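You operate a simulated robot arm through the tools that you are given. There is no shell and no other tool. Be economical: measure what you need, move in short steps, check, and stop when the job is done.

The job below is to be done with a simulated two-armed robot. You get a single attempt, and the scene is never put back.

TASK
Take the green sponge and leave it on the far end of the pouring table. Then fetch the purple flower from the top of the tinting counter and set it on top of the tin there. Then open the right bench drawer, fetch the pink disc from the inside of the right bench drawer and set it on the top of the tinting counter and shut the drawer again. Then take the lid off the white tin and lay it down on the bench beside the vacuum jar. The order counts.

The check looks at the end state, three seconds after you hand in, the way a careful person would. Anything else that was tipped, shoved, dropped, spilled or broken makes it a failure. A push-on lid holds only when it is set on centred and level and pressed home; a screw cap is set on level and turned clockwise until tight.

THE ROBOT
Two 7-joint arms with fingered hands on one trunk, on a base that drives. Base frame: it is fixed to the floor where the robot stands at the start and does not move with it; the origin is under the middle of the robot, x ahead of it, y to its left, z up. Units: mm, degrees, N and s.
The left shoulder is at the start at [17, 128, 1366], the right one opposite. With the tool pointing down near the work surface each hand reaches from about 100 to 780 mm from the robot's upright axis, wherever it stands, measured 20 degrees to its own side. Places, roughly: far end of the pouring table (33x17 cm) [720, -2680, 900]; flower [500, 0, 1000]; green sponge (10x6x4 cm) [700, -100, 400]; pink disc (5x5x3 cm) [-700, 500, 800]; right bench drawer [-500, 600, 800]; tin [500, -250, 1000]; top of the tinting counter [600, -200, 900]; white tin [-1000, 500, 1000]. Payload 5 kg a hand.
The tool frame of a hand sits at the grasp point between the pads (the TCP): z along the fingers, y along the line on which they close. The tips reach 37 mm beyond it. Largest opening 124 mm; the body of the gripper starts 43 mm behind the TCP. The gripper is a hand of 3 fingers: y runs from the thumb to the fingers, the wrist lies at [-21, -116, -203] in the tool frame.
Orientation is that of the tool frame in the base frame, as a unit quaternion [x, y, z, w]. With the fingers straight down and the wrist toward the robot, the tool's x, y and z point along [0, 1, 0], [1, 0, 0] and [0, 0, -1] of the base frame.

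THE INTERFACE
- The arms move only by the tool play_rows. It takes "left_rows", "right_rows" or both (then of equal length, played together; a hand with none holds still); each is one flat list of numbers, 6 for each row, row after row: the shift along the base's x, y, z in mm, then the turn, a rotation vector about the base's x, y, z in degrees. In form: [tx, ty, tz, rx, ry, rz, tx, ty, tz, rx, ry, rz, ...]. A call has 1 to 20 rows; each row is the pose to reach, as a shift and turn from the pose commanded when the call began. A row lasts 0.2 s, in which the tool goes at most 50 mm and 8.6 degrees; a call with a longer step from one row to the next is refused whole. A pose out of reach is approached as far as the arm can. The call stops where the force on the tool passes 40 N (or 10 N more than at its start, if that is more) or the arm is blocked; 0.2 s more then pass. In this call time passes only in rows, and 0.2 s behind the last. The reply holds the time, the measured pose of the TCP, the force on the tool along the base axes, the opening and the grip force, in the units named above and with some noise, with the torque about the TCP (base axes, N m) and any sound that the robot's microphone picked up.
- Cameras (640 x 400 px; columns grow to the right, rows downward): "scene" is now at [67.3, 54, 1508.2]; the picture's right is [0.94, -0.34, 0.00], its down [-0.32, -0.88, -0.36] and it looks along [0.12, 0.34, -0.93] (base axes); focal length 214 px, centre (320, 200). "left" rides on the left gripper at [-72, -104, -154] in its tool frame; the picture's right is [-0.83, -0.26, 0.49], its down [0.51, -0.72, 0.47] and it looks along [0.23, 0.64, 0.73] (tool axes); focal length 243 px, centre (320, 200). "right" rides on the right gripper at [72, -104, -154] in its tool frame; the picture's right is [-0.83, 0.26, -0.49], its down [-0.51, -0.72, 0.47] and it looks along [-0.23, 0.64, 0.73] (tool axes); focal length 243 px, centre (320, 200). There is no depth. A picture from a camera that has moved, and an enlarged one, comes with that camera's place and axes in the base frame and with its lens.
- grab_frame(camera): a new picture of that camera. The clock stands still meanwhile.
- lift_body(by): slides the trunk up (or, below 0, down) by that many mm; the arms and the scene camera ride with it, the base frame stays. It gives what a move gives, with no picture.
- drive_base(legs): drives the robot by 1 to 6 legs, each [ahead, left, turn to the left] in mm, mm and degrees, along the robot's own axes; the way and the turn of a leg run together, so that a leg with both is an arc; at most 1500 mm and 180 degrees a leg. The arms and the cameras ride along, it lands a little off, and it stops where it bumps. It gives what a move gives.
- curl_fingers(index, middle, thumb_bend, thumb_turn, hand): sets how far each is bent, from 0 (flat) to 1 (curled in); at 0.3 the hand is open as for a grip, at 0.7 the pads meet at the TCP. One left out holds its place. A second passes; each finger stops where it meets its share of the squeeze, and holds until it gets a number again. It is the only way to open and close the hand. It gives what a move gives, with no picture; readings hold the bend of each and the force on the fingers (four entries, about 0 where the hand has none), thumb and palm. thumb_turn goes from beside the hand (0) to across from the fingers (1), as for a grip.
- pan_tilt(pan, tilt): turns the head with the scene camera to pan (to the left, within 80 degrees either way) and tilt (down, from -29 to 69), counted from straight ahead of the robot. It gives what a move gives.
- zoom(camera, box): a new picture of the part [left, top, right, bottom] of that camera's present view, enlarged. The clock stands still meanwhile.
- finish_job(): hands the job in; it is judged then, once.

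Work in short steps. Places have to be worked out from the pictures, the camera data and where the tool is seen: move nearer, look again, correct. Check each grasp and each placing, and mend what went wrong. You have 165 turns and 138 pictures in all, those below and enlarged ones among them. Open the grippers and draw the arms clear of the work before you hand the job in, unless the task says otherwise; then end with one line.

The tools are called after "Request:" as a command line: name --argument value ..., lists and objects as JSON in quotes. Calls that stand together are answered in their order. play_rows: Moves the arms, as the interface text tells. Its arguments: {"type":"object","properties":{"left_rows":{"type":"array"},"right_rows":{"type":"array"}},"required":[]} The other tools are called the same way: lift_body (by) slides the trunk up or down; curl_fingers (index, middle, thumb_bend, thumb_turn, hand) moves the fingers one by one; drive_base (legs) drives the base; pan_tilt (pan, tilt) turns the head that bears the scene camera; grab_frame (camera) takes a picture; zoom (camera, box) takes an enlarged picture of a part of a camera's view; finish_job () hands the job in.

At the start:

```text
time_s: 0.0
left_ee_pos: [306.7, 57.7, 875.8]
left_tool_rot: [0.685, 0.704, -0.055, 0.176]
left_contact_force: [-0.7, -0.1, 0.5]
left_torque: [0.01, 0.0, -0.02]
left_grip_width: 123.6
left_finger_force: 0.1
left_shape: jaw
left_bend: [0.3, 0.3, 0.3, 0.97]
left_finger forces: [0.0, 0.0, 0.1, 0.1, 0.0, 0.0]
right_ee_pos: [650.2, 112.4, 1155.8]
right_tool_rot: [0.707, 0.707, 0.0, 0.0]
right_contact_force: [0.9, -0.3, -0.9]
right_torque: [0.01, 0.02, 0.0]
right_grip_width: 123.4
right_finger_force: 0.0
right_shape: jaw
right_bend: [0.3, 0.3, 0.3, 0.98]
right_finger forces: [0.0, 0.0, 0.0, 0.1, 0.0, 0.0]
trunk travel left (down, up): [-549.0, 14.0]
robot x, y, heading: [3.4, -1.8, 0.2]
head pan, tilt: [70.1, 68.8]
```

scene: 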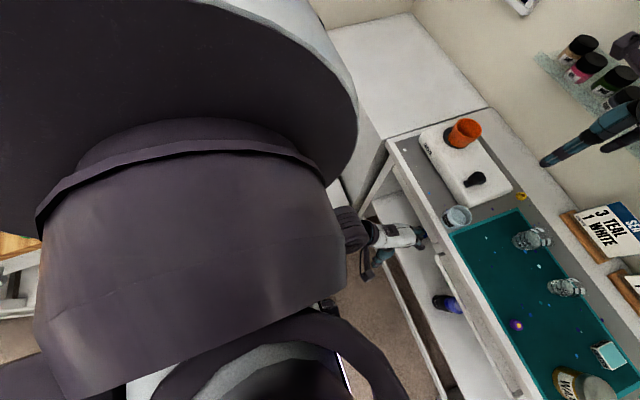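
right: 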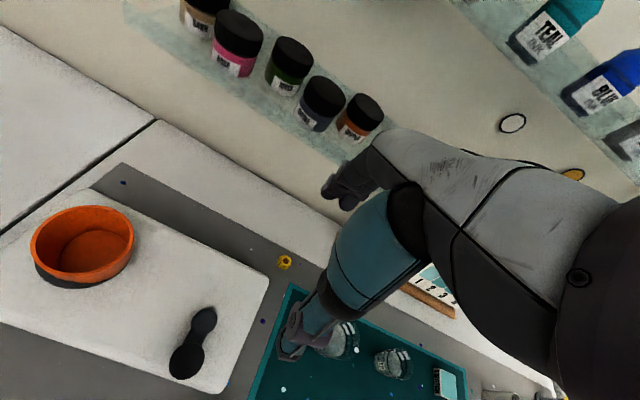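
left: 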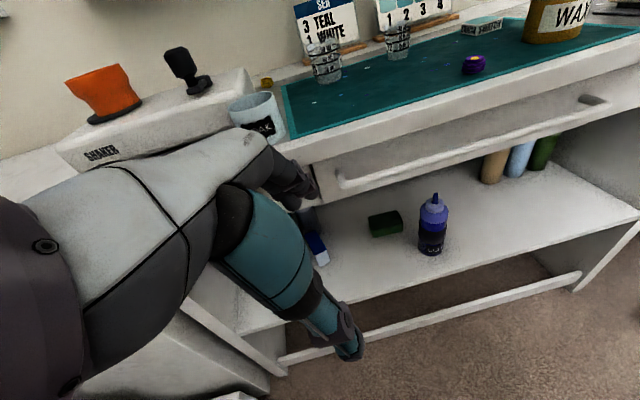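

I start by looking ahead with the head camera to get an overview of the tinting counter.

Request:
pan_tilt --pan 0 --tilt 40

Request:
grab_frame --camera "scene"

```text
time_s: 1.4
left_ee_pos: [306.3, 57.7, 877.3]
left_tool_rot: [0.686, 0.704, -0.055, 0.176]
left_contact_force: [-0.2, -0.3, -0.2]
left_torque: [-0.01, -0.01, 0.02]
left_grip_width: 123.8
left_finger_force: 0.1
left_shape: jaw
left_bend: [0.3, 0.3, 0.3, 0.97]
left_finger forces: [0.0, 0.1, 0.0, 0.0, 0.1, 0.0]
right_ee_pos: [649.7, 111.7, 1155.3]
right_tool_rot: [0.707, 0.707, 0.0, 0.001]
right_contact_force: [0.1, -0.6, 0.6]
right_torque: [-0.03, 0.03, -0.02]
right_grip_width: 123.5
right_finger_force: 0.1
right_shape: jaw
right_bend: [0.3, 0.3, 0.3, 0.98]
right_finger forces: [0.0, 0.0, 0.1, 0.0, 0.0, 0.1]
trunk travel left (down, up): [-549.0, 14.0]
robot x, y, heading: [0.2, -2.2, -0.1]
head pan, tilt: [0.0, 40.0]
```

```text
134 pictures are left
camera scene: at [133.3, 1.4, 1544.3], right [0.0, -1.0, 0.0], down [-0.64, 0.0, -0.77], along [0.77, 0.0, -0.64], focal length 214 px, centre (320, 200)
```

scene: 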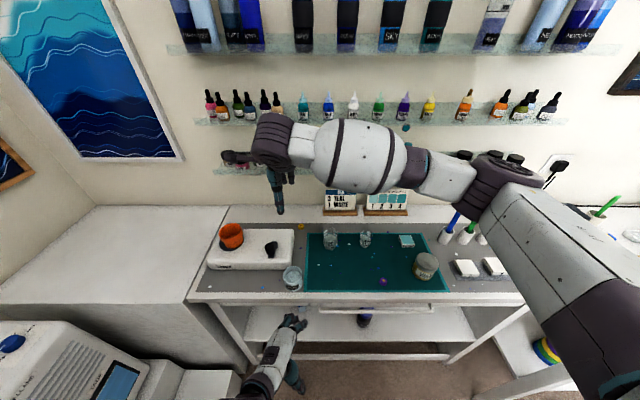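

The right hand hangs over the counter. I back the base off and draw the right hand in toward its own side, before lowering the trunk for the sponge on the lower shelf.

Request:
drive_base --legs '[[-300, 0, 0]]'

Request:
play_rows --right_rows '[-20, -40, 0, 0, 0, 0, -40, -80, 0, 0, 0, 0, -60, -120, 0, 0, 0, 0, -80, -160, 0, 0, 0, 0, -100, -200, 0, 0, 0, 0, -120, -240, 0, 0, 0, 0, -140, -280, 0, 0, 0, 0, -160, -310, 0, 0, 0, 0, -190, -340, 0, 0, 0, 0, -230, -350, 0, 0, 0, 0]'

Request:
grab_frame --camera "scene"

```text
time_s: 3.4
left_ee_pos: [15.2, 57.8, 875.2]
left_tool_rot: [0.686, 0.704, -0.055, 0.175]
left_contact_force: [-0.4, 0.0, -0.7]
left_torque: [0.01, 0.04, -0.01]
left_grip_width: 123.8
left_finger_force: 0.1
left_shape: jaw
left_bend: [0.3, 0.3, 0.3, 0.97]
left_finger forces: [0.0, 0.1, 0.0, 0.0, 0.0, 0.0]
right_ee_pos: [359.2, 110.8, 1154.9]
right_tool_rot: [0.708, 0.706, -0.001, -0.001]
right_contact_force: [0.0, -0.3, 0.1]
right_torque: [-0.02, 0.04, 0.0]
right_grip_width: 123.6
right_finger_force: 0.1
right_shape: jaw
right_bend: [0.3, 0.3, 0.3, 0.98]
right_finger forces: [0.0, 0.1, 0.0, 0.0, 0.0, 0.0]
trunk travel left (down, up): [-549.0, 14.0]
robot x, y, heading: [-294.0, -0.8, 0.1]
head pan, tilt: [0.0, 40.0]
```

```text
time_s: 5.6
left_ee_pos: [14.1, 57.7, 876.8]
left_tool_rot: [0.686, 0.704, -0.055, 0.176]
left_contact_force: [0.4, -0.1, -0.5]
left_torque: [-0.04, 0.0, -0.02]
left_grip_width: 123.6
left_finger_force: 0.1
left_shape: jaw
left_bend: [0.3, 0.3, 0.3, 0.97]
left_finger forces: [0.0, 0.0, 0.0, 0.0, 0.1, 0.0]
right_ee_pos: [192.5, -240.3, 1153.2]
right_tool_rot: [0.707, 0.707, -0.001, 0.0]
right_contact_force: [-0.8, 0.1, -0.6]
right_torque: [0.05, -0.03, -0.03]
right_grip_width: 123.6
right_finger_force: 0.0
right_shape: jaw
right_bend: [0.3, 0.3, 0.3, 0.98]
right_finger forces: [0.1, 0.0, 0.0, 0.0, 0.1, 0.0]
right hand out of reach, approached as far as the arm can: row 9, 10
trunk travel left (down, up): [-549.0, 14.0]
robot x, y, heading: [-293.7, -2.6, 0.4]
head pan, tilt: [0.0, 40.0]
```

```text
133 pictures are left
camera scene: at [-159.0, 1.4, 1544.3], right [0.0, -1.0, 0.0], down [-0.64, 0.0, -0.77], along [0.77, 0.0, -0.64], focal length 214 px, centre (320, 200)
```

scene: 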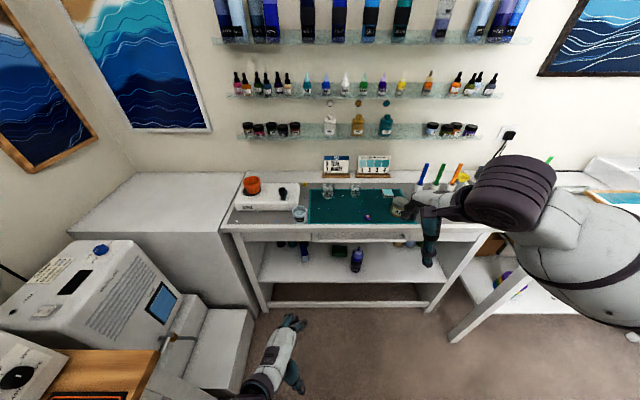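

Flower triangulates to about [488,-197,918], the counter front is at x≈446 with its underside near z≈810, and the sponge is around [660,-118,445] with a tall blue bottle nearby at about [530,-200]. I lower the trunk and shift a bit left so the right hand can come in from the left of the bottle.

Request:
lift_body --by -500

Request:
drive_base --legs '[[0, 90, 0]]'

Request:
pan_tilt --pan 0 --tilt 25

Request:
grab_frame --camera "scene"

Request:
grab_frame --camera "right"

```text
refused: -500 is not a number from -400 to 400
```

```text
time_s: 7.1
left_ee_pos: [14.7, 146.1, 876.1]
left_tool_rot: [0.686, 0.704, -0.055, 0.176]
left_contact_force: [0.1, 0.5, -0.3]
left_torque: [-0.01, -0.01, -0.02]
left_grip_width: 123.5
left_finger_force: 0.1
left_shape: jaw
left_bend: [0.3, 0.3, 0.3, 0.97]
left_finger forces: [0.0, 0.0, 0.0, 0.0, 0.0, 0.0]
right_ee_pos: [192.5, -151.4, 1154.1]
right_tool_rot: [0.708, 0.707, 0.0, -0.001]
right_contact_force: [-0.6, -0.2, -0.1]
right_torque: [-0.01, 0.03, 0.02]
right_grip_width: 123.9
right_finger_force: 0.2
right_shape: jaw
right_bend: [0.3, 0.3, 0.3, 0.98]
right_finger forces: [0.0, 0.0, 0.1, 0.0, 0.1, 0.1]
trunk travel left (down, up): [-549.0, 14.0]
robot x, y, heading: [-290.6, 88.3, 0.2]
head pan, tilt: [0.0, 40.0]
```

```text
time_s: 7.9
left_ee_pos: [13.2, 147.1, 877.2]
left_tool_rot: [0.686, 0.704, -0.055, 0.177]
left_contact_force: [-0.5, -0.5, 0.3]
left_torque: [0.0, 0.04, 0.03]
left_grip_width: 123.5
left_finger_force: 0.0
left_shape: jaw
left_bend: [0.3, 0.3, 0.3, 0.97]
left_finger forces: [0.0, 0.1, 0.0, 0.0, 0.0, 0.0]
right_ee_pos: [191.5, -150.6, 1155.6]
right_tool_rot: [0.707, 0.707, 0.0, 0.0]
right_contact_force: [-0.1, -0.5, 0.2]
right_torque: [0.04, 0.03, 0.0]
right_grip_width: 123.8
right_finger_force: 0.1
right_shape: jaw
right_bend: [0.3, 0.3, 0.3, 0.98]
right_finger forces: [0.0, 0.0, 0.1, 0.1, 0.0, 0.0]
trunk travel left (down, up): [-549.0, 14.0]
robot x, y, heading: [-292.1, 88.6, 0.0]
head pan, tilt: [0.0, 25.0]
```

```text
132 pictures are left
camera scene: at [-152.0, 91.7, 1567.6], right [0.0, -1.0, 0.0], down [-0.42, 0.0, -0.91], along [0.91, 0.0, -0.42], focal length 214 px, centre (320, 200)
```

scene: 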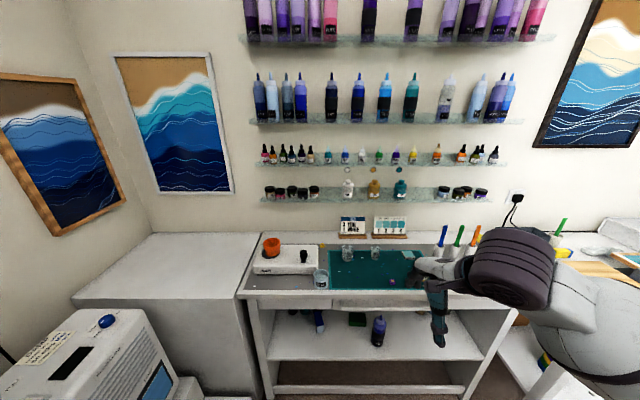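

```text
131 pictures are left
camera right: at [88.7, -77.3, 1308.8], right [0.26, -0.83, 0.49], down [-0.72, -0.51, -0.47], along [0.64, -0.23, -0.73], focal length 243 px, centre (320, 200)
```

right: 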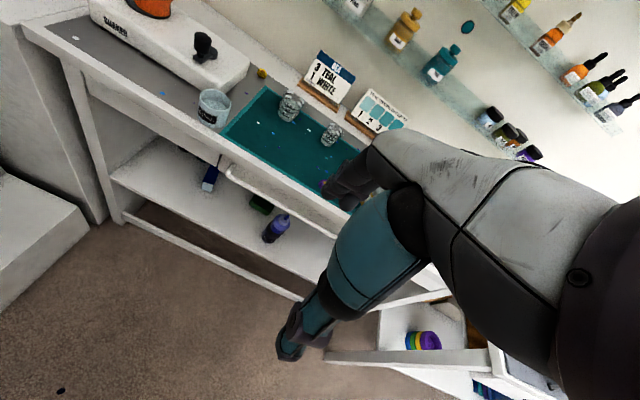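

The sponge estimate holds (~[662,-112,445]). I lower the trunk in two steps.

Request:
lift_body --by -400

Request:
lift_body --by -110

Request:
grab_frame --camera "scene"

Request:
grab_frame --camera "right"

```text
time_s: 10.5
left_ee_pos: [-119.0, 145.6, 507.4]
left_tool_rot: [0.659, 0.726, -0.19, 0.044]
left_contact_force: [9.4, -19.4, 15.6]
left_torque: [0.12, 1.13, 1.3]
left_grip_width: 123.7
left_finger_force: 0.0
left_shape: jaw
left_bend: [0.3, 0.3, 0.31, 0.87]
left_finger forces: [0.0, 0.0, 0.0, 0.0, 0.1, 0.1]
right_ee_pos: [133.8, -151.6, 655.5]
right_tool_rot: [0.688, 0.686, -0.167, -0.167]
right_contact_force: [0.3, 0.6, -0.3]
right_torque: [0.01, -0.01, 0.01]
right_grip_width: 123.7
right_finger_force: 0.3
right_shape: jaw
right_bend: [0.3, 0.3, 0.3, 0.98]
right_finger forces: [0.1, 0.0, 0.0, 0.0, 0.0, 0.0]
trunk travel left (down, up): [-245.0, 318.0]
robot x, y, heading: [-292.1, 87.6, -0.1]
head pan, tilt: [0.0, 25.0]
stopped: the force on the tool passed its limit at 51 N (the readings are from after the stop); the commanded pose is now the measured one
```

```text
time_s: 10.9
left_ee_pos: [-115.7, 144.0, 505.9]
left_tool_rot: [0.659, 0.727, -0.189, 0.048]
left_contact_force: [6.8, -19.8, 15.4]
left_torque: [0.0, 1.16, 1.33]
left_grip_width: 123.9
left_finger_force: 0.1
left_shape: jaw
left_bend: [0.3, 0.3, 0.31, 0.87]
left_finger forces: [0.0, 0.1, 0.0, 0.0, 0.0, 0.0]
right_ee_pos: [134.9, -151.8, 650.6]
right_tool_rot: [0.687, 0.687, -0.168, -0.167]
right_contact_force: [0.0, 0.2, 0.3]
right_torque: [0.01, 0.0, 0.01]
right_grip_width: 123.7
right_finger_force: 0.1
right_shape: jaw
right_bend: [0.3, 0.3, 0.3, 0.98]
right_finger forces: [0.0, 0.0, 0.0, 0.0, 0.0, 0.0]
trunk travel left (down, up): [-240.0, 323.0]
robot x, y, heading: [-290.7, 94.0, 0.1]
head pan, tilt: [0.0, 25.0]
stopped: the force on the tool passed its limit at 46 N (the readings are from after the stop); the commanded pose is now the measured one
```

```text
130 pictures are left
camera scene: at [-10.8, 90.5, 1224.6], right [0.0, -1.0, 0.0], down [-0.42, 0.0, -0.91], along [0.91, 0.0, -0.42], focal length 214 px, centre (320, 200)
```

scene: 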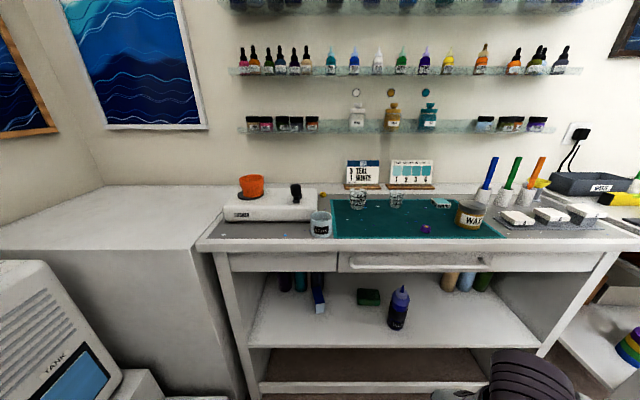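

```text
129 pictures are left
camera right: at [113.3, -78.8, 835.3], right [0.46, -0.83, 0.32], down [-0.86, -0.51, -0.09], along [0.23, -0.23, -0.94], focal length 243 px, centre (320, 200)
```

right: 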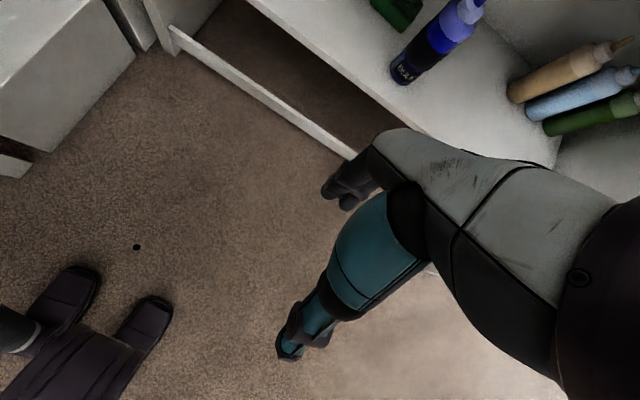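

The trunk leans forward as it lowers, and the left hand met the robot's own leg (it is pushed up, forward and right). I draw the left hand forward, up, and a little right, clear of the leg.

Request:
play_rows --left_rows '[10, -5, 15, 0, 0, 0, 30, -10, 40, 0, 0, 0, 60, -15, 70, 0, 0, 0, 90, -15, 100, 0, 0, 0, 120, -10, 130, 0, 0, 0, 150, 0, 160, 0, 0, 0, 180, 10, 190, 0, 0, 0, 210, 20, 220, 0, 0, 0, 230, 40, 250, 0, 0, 0, 240, 60, 280, 0, 0, 0]'

Request:
grab_frame --camera "left"

```text
time_s: 11.8
left_ee_pos: [-140.1, 137.8, 498.3]
left_tool_rot: [0.675, 0.703, -0.219, -0.038]
left_contact_force: [19.2, -26.6, 4.1]
left_torque: [0.45, 0.58, 1.61]
left_grip_width: 119.8
left_finger_force: 0.0
left_shape: jaw
left_bend: [0.3, 0.3, 0.38, 0.86]
left_finger forces: [0.1, 0.0, 0.1, 0.1, 0.0, 0.0]
left hand out of reach, approached as far as the arm can: row 1, 2, 3, 4
right_ee_pos: [133.0, -151.5, 651.7]
right_tool_rot: [0.687, 0.687, -0.167, -0.167]
right_contact_force: [0.1, -0.3, -0.5]
right_torque: [-0.01, 0.03, -0.04]
right_grip_width: 123.7
right_finger_force: 0.0
right_shape: jaw
right_bend: [0.3, 0.3, 0.3, 0.98]
right_finger forces: [0.0, 0.0, 0.0, 0.0, 0.0, 0.0]
trunk travel left (down, up): [-240.0, 323.0]
robot x, y, heading: [-292.8, 87.1, 0.1]
head pan, tilt: [0.0, 25.0]
stopped in row 4 (left hand): the force on the tool passed its limit at 48 N (the readings are from after the stop); the commanded pose is now the measured one
```

```text
128 pictures are left
camera left: at [-176.8, 107.1, 692.3], right [-0.34, -0.93, -0.15], down [-0.88, 0.38, -0.29], along [0.32, 0.03, -0.95], focal length 243 px, centre (320, 200)
```

left: 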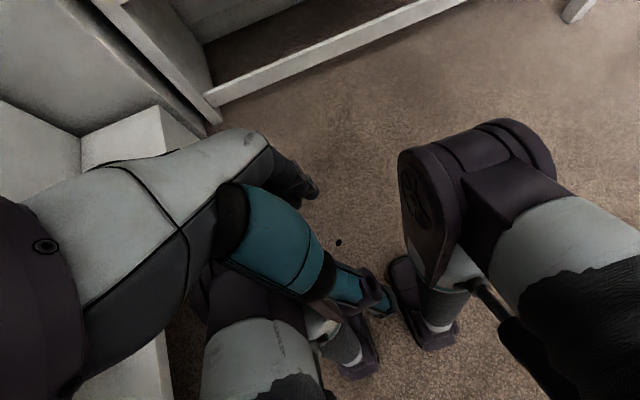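

The thumb of the left hand is caught beside the left knee. I raise the trunk again to undo that, then will reposition the left arm higher before lowering.

Request:
lift_body --by 200

Request:
grab_frame --camera "left"

```text
time_s: 14.0
left_ee_pos: [-71.7, 139.2, 711.5]
left_tool_rot: [0.694, 0.704, -0.149, 0.027]
left_contact_force: [0.0, -0.5, 1.1]
left_torque: [0.01, -0.01, 0.01]
left_grip_width: 123.6
left_finger_force: 0.0
left_shape: jaw
left_bend: [0.3, 0.3, 0.3, 0.97]
left_finger forces: [0.0, 0.1, 0.1, 0.1, 0.0, 0.1]
right_ee_pos: [133.5, -151.5, 851.3]
right_tool_rot: [0.687, 0.687, -0.167, -0.167]
right_contact_force: [0.4, 0.4, -0.6]
right_torque: [0.01, 0.01, -0.01]
right_grip_width: 123.8
right_finger_force: 0.1
right_shape: jaw
right_bend: [0.3, 0.3, 0.3, 0.98]
right_finger forces: [0.0, 0.1, 0.0, 0.0, 0.0, 0.0]
trunk travel left (down, up): [-440.0, 123.0]
robot x, y, heading: [-292.3, 92.5, -0.3]
head pan, tilt: [0.0, 25.0]
```

```text
127 pictures are left
camera left: at [-143.8, 108.0, 894.1], right [-0.31, -0.92, -0.22], down [-0.81, 0.38, -0.45], along [0.5, 0.04, -0.87], focal length 243 px, centre (320, 200)
```

left: 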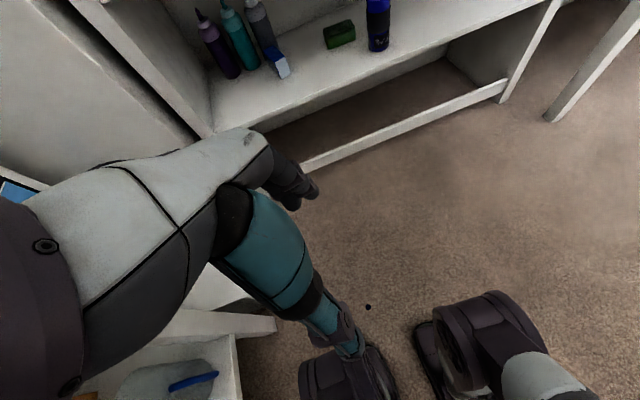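

Free now. I raise the left hand well forward and up relative to the torso, so it clears the knees on the way down.

Request:
play_rows --left_rows '[20, 0, 30, 0, 0, 0, 40, 0, 60, 0, 0, 0, 60, 0, 90, 0, 0, 0, 80, 5, 120, 0, 0, 0, 100, 10, 150, 0, 0, 0, 120, 10, 180, 0, 0, 0, 140, 15, 210, 0, 0, 0, 155, 20, 240, 0, 0, 0, 170, 20, 270, 0, 0, 0]'

Request:
lift_body --by -330

Request:
grab_frame --camera "right"

```text
time_s: 14.8
left_ee_pos: [-97.9, 149.1, 701.8]
left_tool_rot: [0.69, 0.696, -0.19, -0.056]
left_contact_force: [0.6, 0.1, 0.7]
left_torque: [-0.01, -0.01, 0.02]
left_grip_width: 123.9
left_finger_force: 0.1
left_shape: jaw
left_bend: [0.3, 0.3, 0.3, 0.97]
left_finger forces: [0.1, 0.1, 0.0, 0.0, 0.1, 0.0]
left hand out of reach, approached as far as the arm can: row 1, 2, 3
right_ee_pos: [134.1, -151.0, 850.8]
right_tool_rot: [0.688, 0.687, -0.166, -0.167]
right_contact_force: [0.0, -0.5, -0.1]
right_torque: [-0.03, -0.01, 0.0]
right_grip_width: 123.6
right_finger_force: 0.0
right_shape: jaw
right_bend: [0.3, 0.3, 0.3, 0.98]
right_finger forces: [0.0, 0.0, 0.0, 0.0, 0.0, 0.0]
trunk travel left (down, up): [-440.0, 123.0]
robot x, y, heading: [-291.5, 89.7, 0.4]
head pan, tilt: [0.0, 25.0]
stopped in row 3 (left hand): the arm was blocked; the commanded pose is now the measured one
```

```text
time_s: 16.4
left_ee_pos: [-170.2, 146.9, 538.8]
left_tool_rot: [0.669, 0.69, -0.253, -0.112]
left_contact_force: [10.0, -18.7, 6.8]
left_torque: [0.04, -0.15, 1.01]
left_grip_width: 124.0
left_finger_force: 0.1
left_shape: jaw
left_bend: [0.3, 0.27, 0.29, 0.86]
left_finger forces: [0.1, 0.1, 0.0, 0.0, 0.1, 0.0]
right_ee_pos: [133.0, -151.9, 688.6]
right_tool_rot: [0.688, 0.685, -0.169, -0.17]
right_contact_force: [-0.1, -0.1, -0.3]
right_torque: [0.04, 0.01, -0.01]
right_grip_width: 123.6
right_finger_force: 0.0
right_shape: jaw
right_bend: [0.3, 0.3, 0.3, 0.98]
right_finger forces: [0.1, 0.0, 0.0, 0.0, 0.0, 0.0]
trunk travel left (down, up): [-282.0, 282.0]
robot x, y, heading: [-295.3, 88.7, 0.2]
head pan, tilt: [0.0, 25.0]
stopped: the force on the tool passed its limit at 46 N (the readings are from after the stop); the commanded pose is now the measured one
```

```text
126 pictures are left
camera right: at [113.5, -78.8, 873.8], right [0.46, -0.83, 0.31], down [-0.86, -0.51, -0.08], along [0.23, -0.23, -0.95], focal length 243 px, centre (320, 200)
```

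right: 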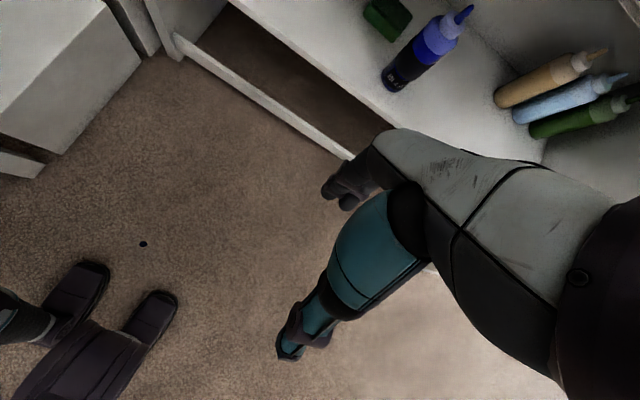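

The left arm behaves as if folded at a joint limit. I go back up fully and sort the left arm out with small test moves there.

Request:
lift_body --by 280

Request:
pan_tilt --pan 40 --tilt 65

Request:
play_rows --left_rows '[15, -10, 0, 0, 0, 0, 40, -20, 0, 0, 0, 0, 70, -30, 0, 0, 0, 0]'

Request:
grab_frame --camera "scene"

```text
time_s: 19.3
left_ee_pos: [-171.9, 149.1, 818.3]
left_tool_rot: [0.67, 0.689, -0.251, -0.116]
left_contact_force: [-0.3, 0.3, 0.6]
left_torque: [-0.03, 0.01, -0.01]
left_grip_width: 124.1
left_finger_force: 0.0
left_shape: jaw
left_bend: [0.3, 0.3, 0.3, 0.97]
left_finger forces: [0.0, 0.0, 0.0, 0.0, 0.0, 0.0]
right_ee_pos: [130.8, -151.4, 970.6]
right_tool_rot: [0.687, 0.686, -0.169, -0.17]
right_contact_force: [-0.5, 0.2, 0.0]
right_torque: [0.01, -0.01, 0.0]
right_grip_width: 123.6
right_finger_force: 0.1
right_shape: jaw
right_bend: [0.3, 0.3, 0.3, 0.98]
right_finger forces: [0.0, 0.0, 0.1, 0.0, 0.0, 0.0]
trunk travel left (down, up): [-562.0, 2.0]
robot x, y, heading: [-290.0, 86.9, 0.2]
head pan, tilt: [0.0, 25.0]
```

```text
time_s: 20.3
left_ee_pos: [-170.1, 147.5, 818.6]
left_tool_rot: [0.67, 0.689, -0.25, -0.115]
left_contact_force: [-1.0, 0.0, 0.3]
left_torque: [0.04, -0.02, -0.02]
left_grip_width: 123.7
left_finger_force: 0.0
left_shape: jaw
left_bend: [0.3, 0.3, 0.3, 0.97]
left_finger forces: [0.0, 0.0, 0.0, 0.0, 0.1, 0.0]
right_ee_pos: [132.0, -152.1, 970.4]
right_tool_rot: [0.687, 0.686, -0.169, -0.169]
right_contact_force: [0.5, -0.2, -0.5]
right_torque: [0.01, 0.01, 0.02]
right_grip_width: 123.8
right_finger_force: 0.1
right_shape: jaw
right_bend: [0.3, 0.3, 0.3, 0.98]
right_finger forces: [0.1, 0.0, 0.2, 0.0, 0.0, 0.0]
trunk travel left (down, up): [-562.0, 2.0]
robot x, y, heading: [-291.1, 89.3, -0.0]
head pan, tilt: [40.0, 65.0]
```

```text
time_s: 21.1
left_ee_pos: [-111.5, 120.0, 818.6]
left_tool_rot: [0.667, 0.69, -0.255, -0.12]
left_contact_force: [0.0, 0.2, 0.5]
left_torque: [0.0, 0.01, -0.01]
left_grip_width: 124.0
left_finger_force: 0.0
left_shape: jaw
left_bend: [0.3, 0.3, 0.3, 0.97]
left_finger forces: [0.1, 0.0, 0.0, 0.0, 0.0, 0.0]
right_ee_pos: [133.2, -151.2, 970.5]
right_tool_rot: [0.687, 0.686, -0.17, -0.169]
right_contact_force: [-0.3, 0.7, 0.4]
right_torque: [-0.01, 0.01, -0.01]
right_grip_width: 123.7
right_finger_force: 0.0
right_shape: jaw
right_bend: [0.3, 0.3, 0.3, 0.98]
right_finger forces: [0.0, 0.0, 0.0, 0.0, 0.0, 0.1]
trunk travel left (down, up): [-562.0, 2.0]
robot x, y, heading: [-291.6, 95.9, -0.3]
head pan, tilt: [40.0, 65.0]
```

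```text
125 pictures are left
camera scene: at [-214.6, 130.0, 1524.5], right [0.64, -0.77, 0.0], down [-0.69, -0.58, -0.42], along [0.32, 0.27, -0.91], focal length 214 px, centre (320, 200)
```

scene: 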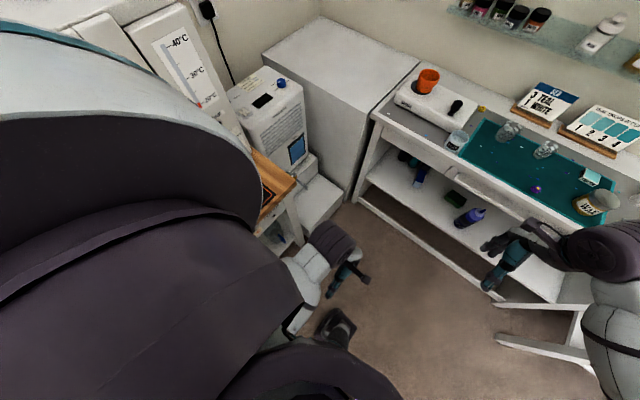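

The left hand moves now. I swing it forward, up, and level its tilt.

Request:
play_rows --left_rows '[30, 0, 10, 0, -6, 0, 60, 0, 20, 0, -12, 0, 90, 10, 30, 0, -18, 0, 120, 10, 50, 0, -24, 0, 150, 20, 70, 0, -30, 0, 180, 20, 100, 0, -30, 0, 200, 20, 130, 0, -30, 0, 220, 20, 160, 0, -30, 0]'

Request:
grab_frame --camera "left"

```text
time_s: 22.9
left_ee_pos: [26.5, 157.6, 889.1]
left_tool_rot: [0.71, 0.694, -0.118, -0.027]
left_contact_force: [-0.3, -0.3, 0.4]
left_torque: [0.02, 0.01, -0.02]
left_grip_width: 123.9
left_finger_force: 0.0
left_shape: jaw
left_bend: [0.3, 0.3, 0.3, 0.98]
left_finger forces: [0.1, 0.0, 0.1, 0.1, 0.1, 0.0]
right_ee_pos: [132.1, -151.3, 970.4]
right_tool_rot: [0.688, 0.685, -0.169, -0.17]
right_contact_force: [-0.3, -0.1, 0.3]
right_torque: [0.0, 0.01, -0.03]
right_grip_width: 123.6
right_finger_force: 0.1
right_shape: jaw
right_bend: [0.3, 0.3, 0.3, 0.98]
right_finger forces: [0.0, 0.1, 0.0, 0.0, 0.0, 0.0]
trunk travel left (down, up): [-562.0, 2.0]
robot x, y, heading: [-290.4, 89.3, 0.1]
head pan, tilt: [40.0, 65.0]
stopped in row 8 (left hand): the arm was blocked; the commanded pose is now the measured one
```

```text
124 pictures are left
camera left: at [-44.8, 109.2, 1068.2], right [-0.37, -0.88, -0.32], down [-0.8, 0.47, -0.38], along [0.48, 0.11, -0.87], focal length 243 px, centre (320, 200)
```

left: 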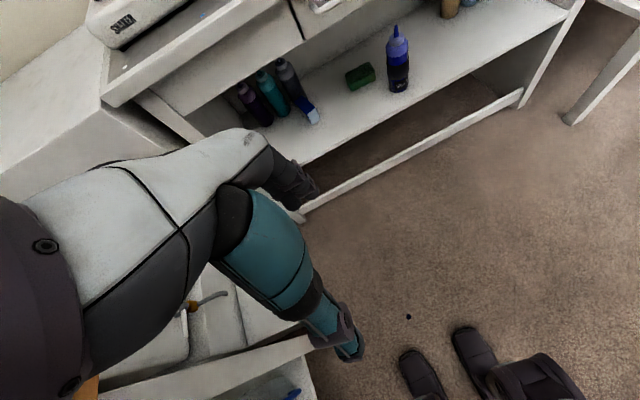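

Left arm blocked, likely by the elbow against the bench to the left. I drive back right by 100 mm and continue moving the left hand up.

Request:
drive_base --legs '[[0, -110, 0]]'

Request:
play_rows --left_rows '[20, 0, 20, 0, 0, 0, 40, 0, 40, 0, 0, 0, 60, 0, 60, 0, 0, 0, 80, 0, 80, 0, 0, 0, 100, 0, 100, 0, 0, 0, 120, 0, 120, 0, 0, 0, 120, 0, 150, 0, 0, 0]'

```text
time_s: 24.6
left_ee_pos: [26.1, 48.3, 889.2]
left_tool_rot: [0.71, 0.693, -0.119, -0.027]
left_contact_force: [-0.2, -0.5, -0.2]
left_torque: [0.02, -0.02, -0.02]
left_grip_width: 124.0
left_finger_force: 0.0
left_shape: jaw
left_bend: [0.3, 0.3, 0.3, 0.98]
left_finger forces: [0.1, 0.0, 0.0, 0.1, 0.0, 0.0]
right_ee_pos: [134.1, -258.5, 971.7]
right_tool_rot: [0.687, 0.686, -0.169, -0.169]
right_contact_force: [-0.1, 0.8, 0.8]
right_torque: [-0.02, -0.03, -0.01]
right_grip_width: 123.7
right_finger_force: 0.0
right_shape: jaw
right_bend: [0.3, 0.3, 0.3, 0.98]
right_finger forces: [0.0, 0.0, 0.0, 0.0, 0.0, 0.0]
trunk travel left (down, up): [-562.0, 2.0]
robot x, y, heading: [-294.1, -24.3, 0.2]
head pan, tilt: [40.0, 65.0]
```

```text
time_s: 25.3
left_ee_pos: [-13.8, 58.4, 876.0]
left_tool_rot: [0.698, 0.688, -0.175, -0.098]
left_contact_force: [0.3, 0.1, 1.4]
left_torque: [0.06, 0.0, 0.0]
left_grip_width: 123.8
left_finger_force: 0.0
left_shape: jaw
left_bend: [0.3, 0.3, 0.3, 0.98]
left_finger forces: [0.1, 0.0, 0.0, 0.0, 0.0, 0.0]
right_ee_pos: [131.5, -260.0, 972.5]
right_tool_rot: [0.687, 0.686, -0.168, -0.169]
right_contact_force: [1.1, 0.8, 0.1]
right_torque: [0.0, 0.01, 0.01]
right_grip_width: 123.9
right_finger_force: 0.2
right_shape: jaw
right_bend: [0.3, 0.3, 0.3, 0.98]
right_finger forces: [0.1, 0.0, 0.1, 0.1, 0.1, 0.1]
trunk travel left (down, up): [-562.0, 2.0]
robot x, y, heading: [-290.5, -20.9, 0.3]
head pan, tilt: [40.0, 65.0]
stopped in row 3 (left hand): the arm was blocked; the commanded pose is now the measured one
```

It seems the hand stays put in x while the shoulders lean forward on lowering, so the arm over-folds. I extend the left hand forward first at constant height.

Request:
play_rows --left_rows '[30, 0, 0, 0, -4, 0, 60, 0, 0, 0, -8, 0, 90, 0, 0, 0, -12, 0, 120, 10, 0, 0, -16, 0, 150, 20, 0, 0, -20, 0, 180, 30, 0, 0, -24, 0, 210, 40, 0, 0, -24, 0, 240, 50, 0, 0, -24, 0]'

Request:
play_rows --right_rows '[40, 0, 0, 0, -5, 0, 80, 0, 0, 0, -10, 0, 120, 0, 0, 0, -15, 0, 160, 0, 0, 0, -20, 0, 160, 0, 0, 0, -24, 0]'

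```text
time_s: 27.1
left_ee_pos: [226.4, 108.6, 876.6]
left_tool_rot: [0.719, 0.693, -0.026, 0.046]
left_contact_force: [-0.3, 0.3, 0.1]
left_torque: [-0.01, 0.02, -0.01]
left_grip_width: 124.2
left_finger_force: 0.0
left_shape: jaw
left_bend: [0.3, 0.3, 0.3, 0.98]
left_finger forces: [0.1, 0.0, 0.1, 0.1, 0.0, 0.0]
right_ee_pos: [132.2, -260.1, 970.6]
right_tool_rot: [0.688, 0.685, -0.169, -0.17]
right_contact_force: [-0.4, 0.9, 0.4]
right_torque: [-0.02, 0.01, 0.0]
right_grip_width: 123.8
right_finger_force: 0.0
right_shape: jaw
right_bend: [0.3, 0.3, 0.3, 0.98]
right_finger forces: [0.0, 0.0, 0.0, 0.1, 0.0, 0.1]
trunk travel left (down, up): [-562.0, 2.0]
robot x, y, heading: [-292.6, -21.3, -0.1]
head pan, tilt: [40.0, 65.0]
```

```text
time_s: 28.3
left_ee_pos: [224.5, 108.0, 875.9]
left_tool_rot: [0.72, 0.692, -0.024, 0.045]
left_contact_force: [-0.1, 0.0, -0.5]
left_torque: [0.01, -0.06, -0.02]
left_grip_width: 124.0
left_finger_force: 0.1
left_shape: jaw
left_bend: [0.3, 0.3, 0.3, 0.98]
left_finger forces: [0.0, 0.0, 0.1, 0.0, 0.0, 0.0]
right_ee_pos: [291.1, -261.2, 971.6]
right_tool_rot: [0.707, 0.706, -0.022, -0.022]
right_contact_force: [-0.8, 0.0, -0.2]
right_torque: [0.02, -0.03, 0.01]
right_grip_width: 123.8
right_finger_force: 0.1
right_shape: jaw
right_bend: [0.3, 0.3, 0.3, 0.98]
right_finger forces: [0.0, 0.1, 0.1, 0.0, 0.0, 0.0]
trunk travel left (down, up): [-562.0, 2.0]
robot x, y, heading: [-293.3, -16.7, -0.3]
head pan, tilt: [40.0, 65.0]
```

Both hands are level again. I raise the left hand, then lower the trunk 330 mm.

Request:
play_rows --left_rows '[0, 0, 40, 0, 0, 0, 0, 0, 80, 0, 0, 0, 0, 0, 120, 0, 0, 0, 0, 0, 150, 0, 0, 0]'

Request:
lift_body --by -330

Request:
grab_frame --camera "right"

```text
time_s: 29.3
left_ee_pos: [224.4, 109.0, 1026.7]
left_tool_rot: [0.72, 0.692, -0.025, 0.044]
left_contact_force: [0.4, -0.2, 0.0]
left_torque: [-0.01, 0.01, 0.03]
left_grip_width: 124.0
left_finger_force: 0.1
left_shape: jaw
left_bend: [0.3, 0.3, 0.3, 0.98]
left_finger forces: [0.0, 0.0, 0.1, 0.1, 0.0, 0.0]
right_ee_pos: [292.3, -259.6, 970.8]
right_tool_rot: [0.707, 0.706, -0.023, -0.022]
right_contact_force: [0.7, -0.2, 0.1]
right_torque: [-0.01, 0.02, 0.01]
right_grip_width: 123.9
right_finger_force: 0.0
right_shape: jaw
right_bend: [0.3, 0.3, 0.3, 0.98]
right_finger forces: [0.1, 0.0, 0.1, 0.0, 0.1, 0.0]
trunk travel left (down, up): [-562.0, 2.0]
robot x, y, heading: [-289.3, -16.4, -0.1]
head pan, tilt: [40.0, 65.0]
```

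```text
time_s: 32.5
left_ee_pos: [194.3, 109.7, 628.6]
left_tool_rot: [0.715, 0.694, -0.089, -0.016]
left_contact_force: [0.1, -0.7, -0.2]
left_torque: [0.03, -0.01, 0.03]
left_grip_width: 123.9
left_finger_force: 0.0
left_shape: jaw
left_bend: [0.3, 0.3, 0.3, 0.98]
left_finger forces: [0.1, 0.0, 0.0, 0.0, 0.0, 0.0]
right_ee_pos: [292.8, -259.6, 640.9]
right_tool_rot: [0.707, 0.707, -0.021, -0.023]
right_contact_force: [0.8, 0.2, -0.9]
right_torque: [0.02, -0.01, 0.01]
right_grip_width: 123.9
right_finger_force: 0.0
right_shape: jaw
right_bend: [0.3, 0.3, 0.3, 0.98]
right_finger forces: [0.1, 0.0, 0.1, 0.0, 0.1, 0.0]
trunk travel left (down, up): [-232.0, 332.0]
robot x, y, heading: [-291.4, -18.2, -0.1]
head pan, tilt: [40.0, 65.0]
```

```text
123 pictures are left
camera right: at [199.2, -187.2, 801.3], right [0.29, -0.83, 0.47], down [-0.75, -0.51, -0.42], along [0.59, -0.23, -0.77], focal length 243 px, centre (320, 200)
```

right: 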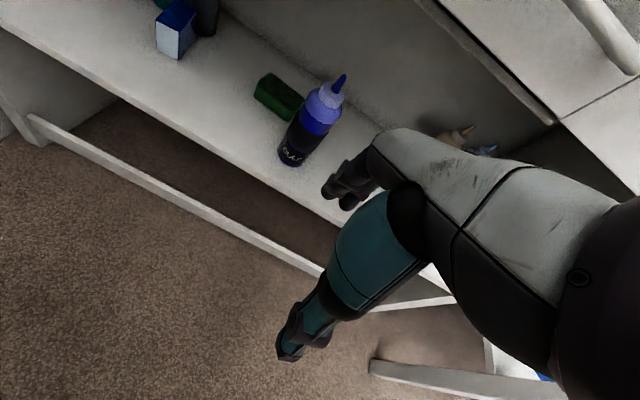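

Triangulating: sponge ≈[654,-119,445], rotated about -11°, and the bottle ≈[540,-212]. I bring the right hand in front of the opening at y≈-100, z≈515, yawed -11°.

Request:
play_rows --right_rows '[0, 40, -10, 0, 0, -3, 0, 80, -30, 0, 0, -6, 0, 120, -60, 0, 0, -9, 0, 155, -95, 0, 0, -11, 0, 160, -125, 0, 0, -11]'

Request:
drive_base --legs '[[150, 0, 0]]'

Request:
grab_frame --camera "right"

```text
time_s: 33.7
left_ee_pos: [193.1, 108.1, 629.5]
left_tool_rot: [0.715, 0.694, -0.09, -0.016]
left_contact_force: [0.1, 0.4, -0.4]
left_torque: [-0.03, -0.01, 0.03]
left_grip_width: 124.0
left_finger_force: 0.1
left_shape: jaw
left_bend: [0.3, 0.3, 0.3, 0.98]
left_finger forces: [0.0, 0.0, 0.0, 0.0, 0.0, 0.0]
right_ee_pos: [292.5, -99.0, 516.9]
right_tool_rot: [0.772, 0.635, -0.021, -0.024]
right_contact_force: [-0.4, -0.3, -0.2]
right_torque: [0.01, -0.02, 0.01]
right_grip_width: 123.9
right_finger_force: 0.0
right_shape: jaw
right_bend: [0.3, 0.3, 0.3, 0.98]
right_finger forces: [0.0, 0.1, 0.0, 0.0, 0.1, 0.0]
trunk travel left (down, up): [-232.0, 332.0]
robot x, y, heading: [-293.8, -20.1, -0.3]
head pan, tilt: [40.0, 65.0]
```

```text
time_s: 35.1
left_ee_pos: [345.2, 108.8, 629.6]
left_tool_rot: [0.714, 0.694, -0.089, -0.016]
left_contact_force: [1.0, 0.0, -1.4]
left_torque: [0.02, 0.02, 0.02]
left_grip_width: 124.1
left_finger_force: 0.2
left_shape: jaw
left_bend: [0.3, 0.3, 0.3, 0.98]
left_finger forces: [0.1, 0.0, 0.0, 0.0, 0.0, 0.0]
right_ee_pos: [443.1, -100.3, 515.9]
right_tool_rot: [0.772, 0.635, -0.021, -0.026]
right_contact_force: [-0.5, 0.7, 0.1]
right_torque: [-0.04, 0.05, 0.01]
right_grip_width: 123.8
right_finger_force: 0.0
right_shape: jaw
right_bend: [0.3, 0.3, 0.3, 0.98]
right_finger forces: [0.1, 0.0, 0.0, 0.0, 0.1, 0.0]
trunk travel left (down, up): [-232.0, 332.0]
robot x, y, heading: [-142.0, -21.8, 0.1]
head pan, tilt: [40.0, 65.0]
```

```text
122 pictures are left
camera right: at [366.6, -9.8, 676.6], right [0.13, -0.87, 0.47], down [-0.83, -0.35, -0.42], along [0.54, -0.34, -0.77], focal length 243 px, centre (320, 200)
```

right: 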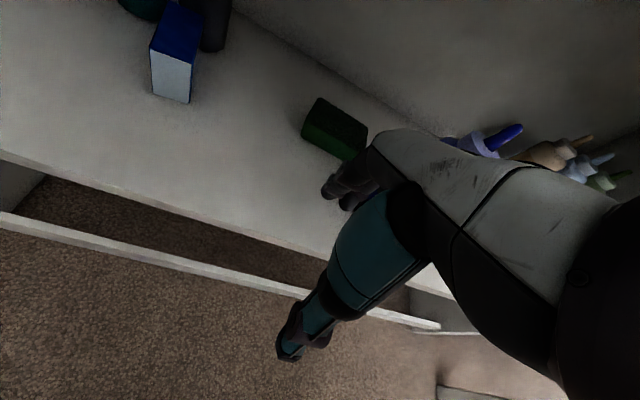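

Sponge confirmed at about [658,-122], yaw ≈-10°. I reach forward above it at z≈516, slightly left of its centre to stay clear of the bottle.

Request:
play_rows --right_rows '[40, 0, 0, 0, 0, 0, 80, 0, 0, 0, 0, 0, 120, 0, 0, 0, 0, 0, 160, 0, 0, 0, 0, 0, 190, -5, 0, 0, 0, 0, 213, -8, 0, 0, 0, 0]'

Request:
grab_frame --camera "right"

Request:
pan_tilt --pan -10 --tilt 35

Request:
grab_frame --camera "scene"

```text
time_s: 36.7
left_ee_pos: [274.3, 108.0, 629.6]
left_tool_rot: [0.713, 0.695, -0.089, -0.016]
left_contact_force: [1.2, -0.2, -0.2]
left_torque: [0.07, 0.07, -0.02]
left_grip_width: 124.0
left_finger_force: 0.0
left_shape: jaw
left_bend: [0.3, 0.3, 0.3, 0.98]
left_finger forces: [0.1, 0.0, 0.0, 0.0, 0.0, 0.1]
right_ee_pos: [574.0, -95.5, 501.1]
right_tool_rot: [0.766, 0.641, -0.027, -0.03]
right_contact_force: [-2.5, 1.0, 36.9]
right_torque: [-0.84, -2.17, -0.05]
right_grip_width: 119.7
right_finger_force: 0.0
right_shape: jaw
right_bend: [0.3, 0.3, 0.3, 0.98]
right_finger forces: [0.3, 36.0, 0.2, 0.0, 0.0, 0.0]
trunk travel left (down, up): [-232.0, 332.0]
robot x, y, heading: [-214.0, -20.5, 0.3]
head pan, tilt: [40.0, 65.0]
stopped in row 6 (right hand): the arm was blocked; the commanded pose is now the measured one
```

```text
121 pictures are left
camera right: at [498.6, -7.8, 663.4], right [0.15, -0.87, 0.47], down [-0.84, -0.37, -0.41], along [0.53, -0.33, -0.78], focal length 243 px, centre (320, 200)
```

right: 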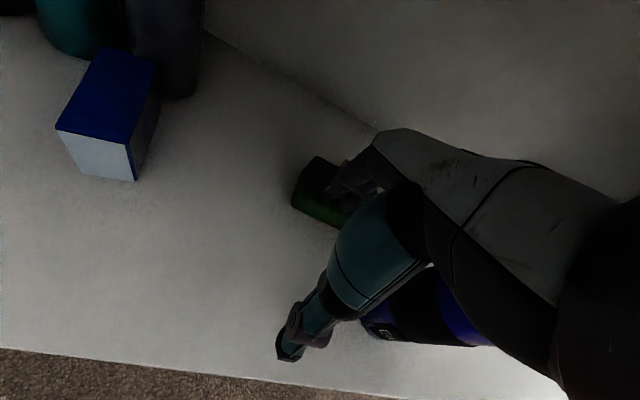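

```text
time_s: 37.9
left_ee_pos: [269.9, 110.8, 629.4]
left_tool_rot: [0.714, 0.695, -0.089, -0.016]
left_contact_force: [0.7, -0.5, 0.3]
left_torque: [0.01, 0.02, 0.01]
left_grip_width: 123.9
left_finger_force: 0.1
left_shape: jaw
left_bend: [0.3, 0.3, 0.3, 0.98]
left_finger forces: [0.0, 0.0, 0.0, 0.1, 0.0, 0.0]
right_ee_pos: [572.1, -96.1, 502.1]
right_tool_rot: [0.766, 0.641, -0.028, -0.03]
right_contact_force: [-1.8, 1.1, 21.2]
right_torque: [-0.44, -1.27, 0.01]
right_grip_width: 121.4
right_finger_force: 0.1
right_shape: jaw
right_bend: [0.3, 0.3, 0.3, 0.98]
right_finger forces: [0.0, 21.1, 0.0, 0.1, 0.1, 0.0]
trunk travel left (down, up): [-232.0, 332.0]
robot x, y, heading: [-213.7, -16.7, -0.1]
head pan, tilt: [-10.0, 35.0]
```

```text
120 pictures are left
camera scene: at [61.5, -31.3, 1200.6], right [-0.17, -0.99, 0.0], down [-0.56, 0.1, -0.82], along [0.81, -0.14, -0.57], focal length 214 px, centre (320, 200)
```

scene: 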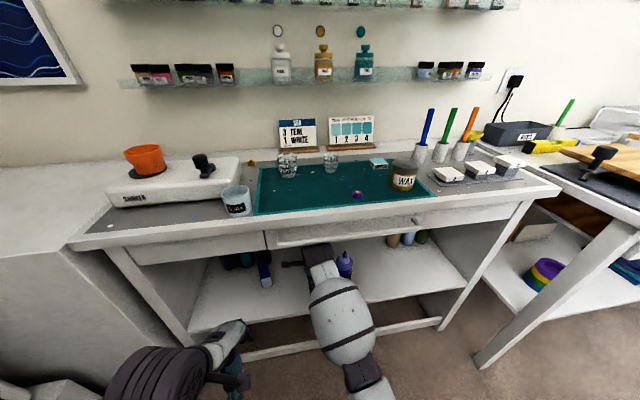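

The forearm apparently caught the counter's lower edge and pushed the base back; a finger now presses on the sponge. I lift slightly, retract in front of the counter, then will lower the trunk more so the arm goes in flatter.

Request:
play_rows --right_rows '[-6, 0, 10, 0, 0, 0, -20, 0, 14, 0, 0, 0, -60, 0, 14, 0, 0, 0, -100, 0, 14, 0, 0, 0, -140, 0, 14, 0, 0, 0, -180, 0, 20, 0, 0, 0, -210, 0, 40, 0, 0, 0, -220, 0, 80, 0, 0, 0, -220, 0, 120, 0, 0, 0, -220, 0, 140, 0, 0, 0]'

Request:
play_rows --left_rows '[0, 0, 40, 0, 0, 0, 0, 0, 80, 0, 0, 0, 0, 0, 120, 0, 0, 0, 0, 0, 150, 0, 0, 0]'

Request:
lift_body --by -170

Request:
grab_frame --camera "right"

Request:
grab_frame --camera "scene"

```text
time_s: 39.4
left_ee_pos: [273.0, 110.3, 636.1]
left_tool_rot: [0.714, 0.695, -0.088, -0.015]
left_contact_force: [0.7, 0.0, 0.1]
left_torque: [0.0, 0.03, 0.0]
left_grip_width: 124.1
left_finger_force: 0.0
left_shape: jaw
left_bend: [0.3, 0.3, 0.3, 0.98]
left_finger forces: [0.1, 0.1, 0.0, 0.0, 0.1, 0.0]
right_ee_pos: [469.7, -117.9, 617.3]
right_tool_rot: [0.767, 0.64, 0.021, 0.045]
right_contact_force: [0.2, -0.4, -0.3]
right_torque: [0.01, 0.04, 0.01]
right_grip_width: 124.0
right_finger_force: 0.0
right_shape: jaw
right_bend: [0.3, 0.3, 0.3, 0.98]
right_finger forces: [0.0, 0.0, 0.1, 0.1, 0.1, 0.0]
trunk travel left (down, up): [-232.0, 332.0]
robot x, y, heading: [-214.3, -20.5, 0.1]
head pan, tilt: [-10.0, 35.0]
stopped in row 7 (right hand): the arm was blocked; the commanded pose is now the measured one
```

```text
time_s: 40.4
left_ee_pos: [324.4, 106.0, 775.7]
left_tool_rot: [0.714, 0.695, -0.088, -0.016]
left_contact_force: [-0.3, -1.2, 0.0]
left_torque: [0.03, -0.01, 0.02]
left_grip_width: 123.9
left_finger_force: 0.1
left_shape: jaw
left_bend: [0.3, 0.3, 0.3, 0.98]
left_finger forces: [0.0, 0.1, 0.0, 0.0, 0.0, 0.0]
left hand out of reach, approached as far as the arm can: row 1, 2, 3, 4
right_ee_pos: [470.2, -116.7, 620.9]
right_tool_rot: [0.767, 0.64, 0.024, 0.046]
right_contact_force: [0.2, -0.2, 0.3]
right_torque: [0.0, -0.03, 0.01]
right_grip_width: 124.0
right_finger_force: 0.1
right_shape: jaw
right_bend: [0.3, 0.3, 0.3, 0.98]
right_finger forces: [0.0, 0.0, 0.0, 0.0, 0.0, 0.0]
trunk travel left (down, up): [-232.0, 332.0]
robot x, y, heading: [-209.7, -16.8, 0.0]
head pan, tilt: [-10.0, 35.0]
```

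```text
time_s: 41.3
left_ee_pos: [328.3, 106.3, 706.5]
left_tool_rot: [0.711, 0.695, -0.104, -0.03]
left_contact_force: [-0.2, -0.4, -0.7]
left_torque: [0.01, 0.03, 0.0]
left_grip_width: 123.7
left_finger_force: 0.0
left_shape: jaw
left_bend: [0.3, 0.3, 0.3, 0.98]
left_finger forces: [0.1, 0.1, 0.0, 0.0, 0.1, 0.1]
right_ee_pos: [517.5, -113.9, 637.0]
right_tool_rot: [0.766, 0.636, 0.059, 0.074]
right_contact_force: [-0.2, 0.4, -2.1]
right_torque: [0.02, -0.16, -0.02]
right_grip_width: 124.0
right_finger_force: 0.1
right_shape: jaw
right_bend: [0.3, 0.3, 0.3, 0.98]
right_finger forces: [0.1, 0.0, 0.0, 0.0, 0.0, 3.5]
trunk travel left (down, up): [-192.0, 371.0]
robot x, y, heading: [-213.7, -17.3, 0.3]
head pan, tilt: [-10.0, 35.0]
stopped: the force on the tool passed its limit at 143 N (the readings are from after the stop); the commanded pose is now the measured one
```

```text
119 pictures are left
camera right: at [402.2, -18.8, 768.0], right [0.01, -0.84, 0.54], down [-0.7, -0.39, -0.6], along [0.71, -0.37, -0.6], focal length 243 px, centre (320, 200)
```

right: 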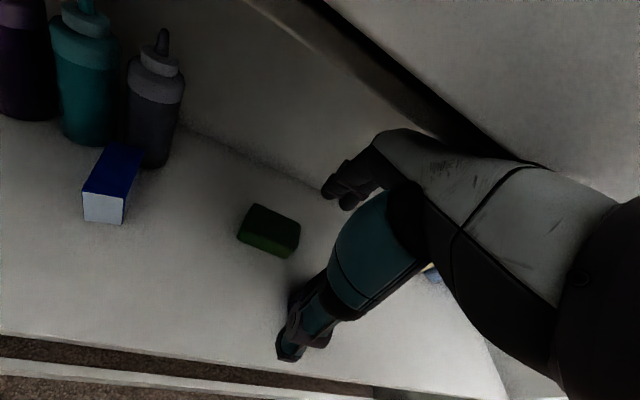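

```text
118 pictures are left
camera scene: at [81.6, -30.8, 1150.5], right [-0.17, -0.98, 0.0], down [-0.57, 0.1, -0.82], along [0.81, -0.14, -0.58], focal length 214 px, centre (320, 200)
```

scene: 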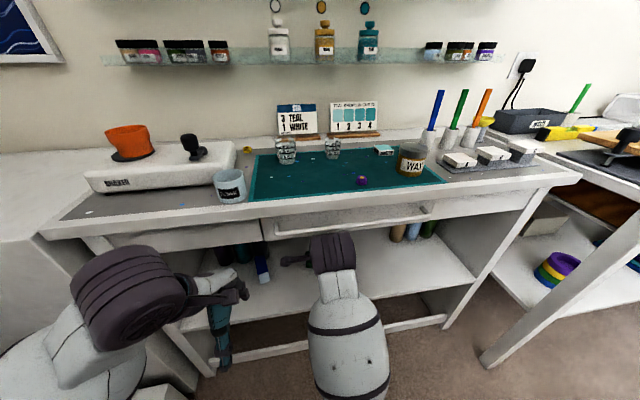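

The hand rose against the counter's underside. I lower it 50 mm, then back the base straight out.

Request:
play_rows --right_rows '[0, 0, -25, 0, 0, 0, 0, 0, -50, 0, 0, 0]'

```text
time_s: 42.1
left_ee_pos: [327.0, 105.1, 711.8]
left_tool_rot: [0.712, 0.694, -0.102, -0.029]
left_contact_force: [-0.1, 0.4, 0.4]
left_torque: [-0.01, 0.0, -0.04]
left_grip_width: 123.9
left_finger_force: 0.0
left_shape: jaw
left_bend: [0.3, 0.3, 0.3, 0.98]
left_finger forces: [0.0, 0.1, 0.0, 0.0, 0.1, 0.0]
right_ee_pos: [540.8, -116.5, 626.3]
right_tool_rot: [0.763, 0.634, 0.08, 0.096]
right_contact_force: [-0.5, 0.3, 0.7]
right_torque: [0.02, -0.02, -0.01]
right_grip_width: 124.0
right_finger_force: 0.0
right_shape: jaw
right_bend: [0.3, 0.3, 0.3, 0.98]
right_finger forces: [0.0, 0.0, 0.0, 0.1, 0.1, 0.0]
trunk travel left (down, up): [-192.0, 371.0]
robot x, y, heading: [-214.8, -18.3, 0.3]
head pan, tilt: [-10.0, 35.0]
stopped in row 2 (right hand): the arm was blocked; the commanded pose is now the measured one
```

Still blocked by the arm against the edge; I back the base out.

Request:
drive_base --legs '[[-60, 0, 0]]'

Request:
grab_frame --camera "scene"

```text
time_s: 43.1
left_ee_pos: [289.9, 95.1, 718.6]
left_tool_rot: [0.719, 0.688, -0.099, -0.023]
left_contact_force: [0.0, -0.3, 0.0]
left_torque: [0.01, 0.01, 0.04]
left_grip_width: 123.7
left_finger_force: 0.1
left_shape: jaw
left_bend: [0.3, 0.3, 0.3, 0.98]
left_finger forces: [0.1, 0.0, 0.0, 0.0, 0.1, 0.0]
right_ee_pos: [496.9, -127.2, 628.6]
right_tool_rot: [0.766, 0.63, 0.083, 0.097]
right_contact_force: [0.0, 0.2, -0.1]
right_torque: [0.02, 0.0, 0.0]
right_grip_width: 123.7
right_finger_force: 0.0
right_shape: jaw
right_bend: [0.3, 0.3, 0.3, 0.98]
right_finger forces: [0.0, 0.0, 0.0, 0.0, 0.1, 0.0]
trunk travel left (down, up): [-192.0, 371.0]
robot x, y, heading: [-256.4, -18.6, -0.7]
head pan, tilt: [-10.0, 35.0]
stopped in leg 1: the robot was blocked; the commanded pose is now the measured one
```

```text
117 pictures are left
camera scene: at [37.3, -37.2, 1154.3], right [-0.18, -0.98, 0.0], down [-0.56, 0.11, -0.82], along [0.81, -0.15, -0.57], focal length 214 px, centre (320, 200)
```

scene: 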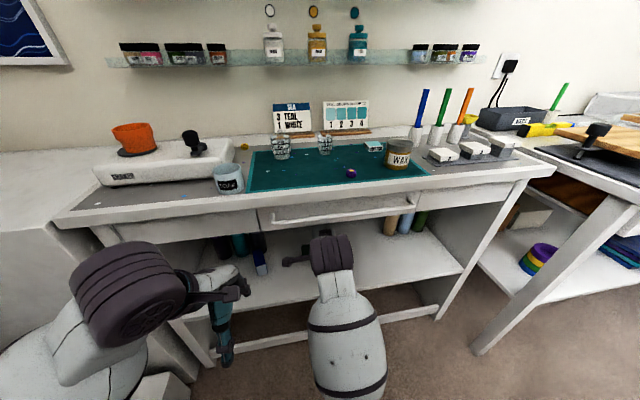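

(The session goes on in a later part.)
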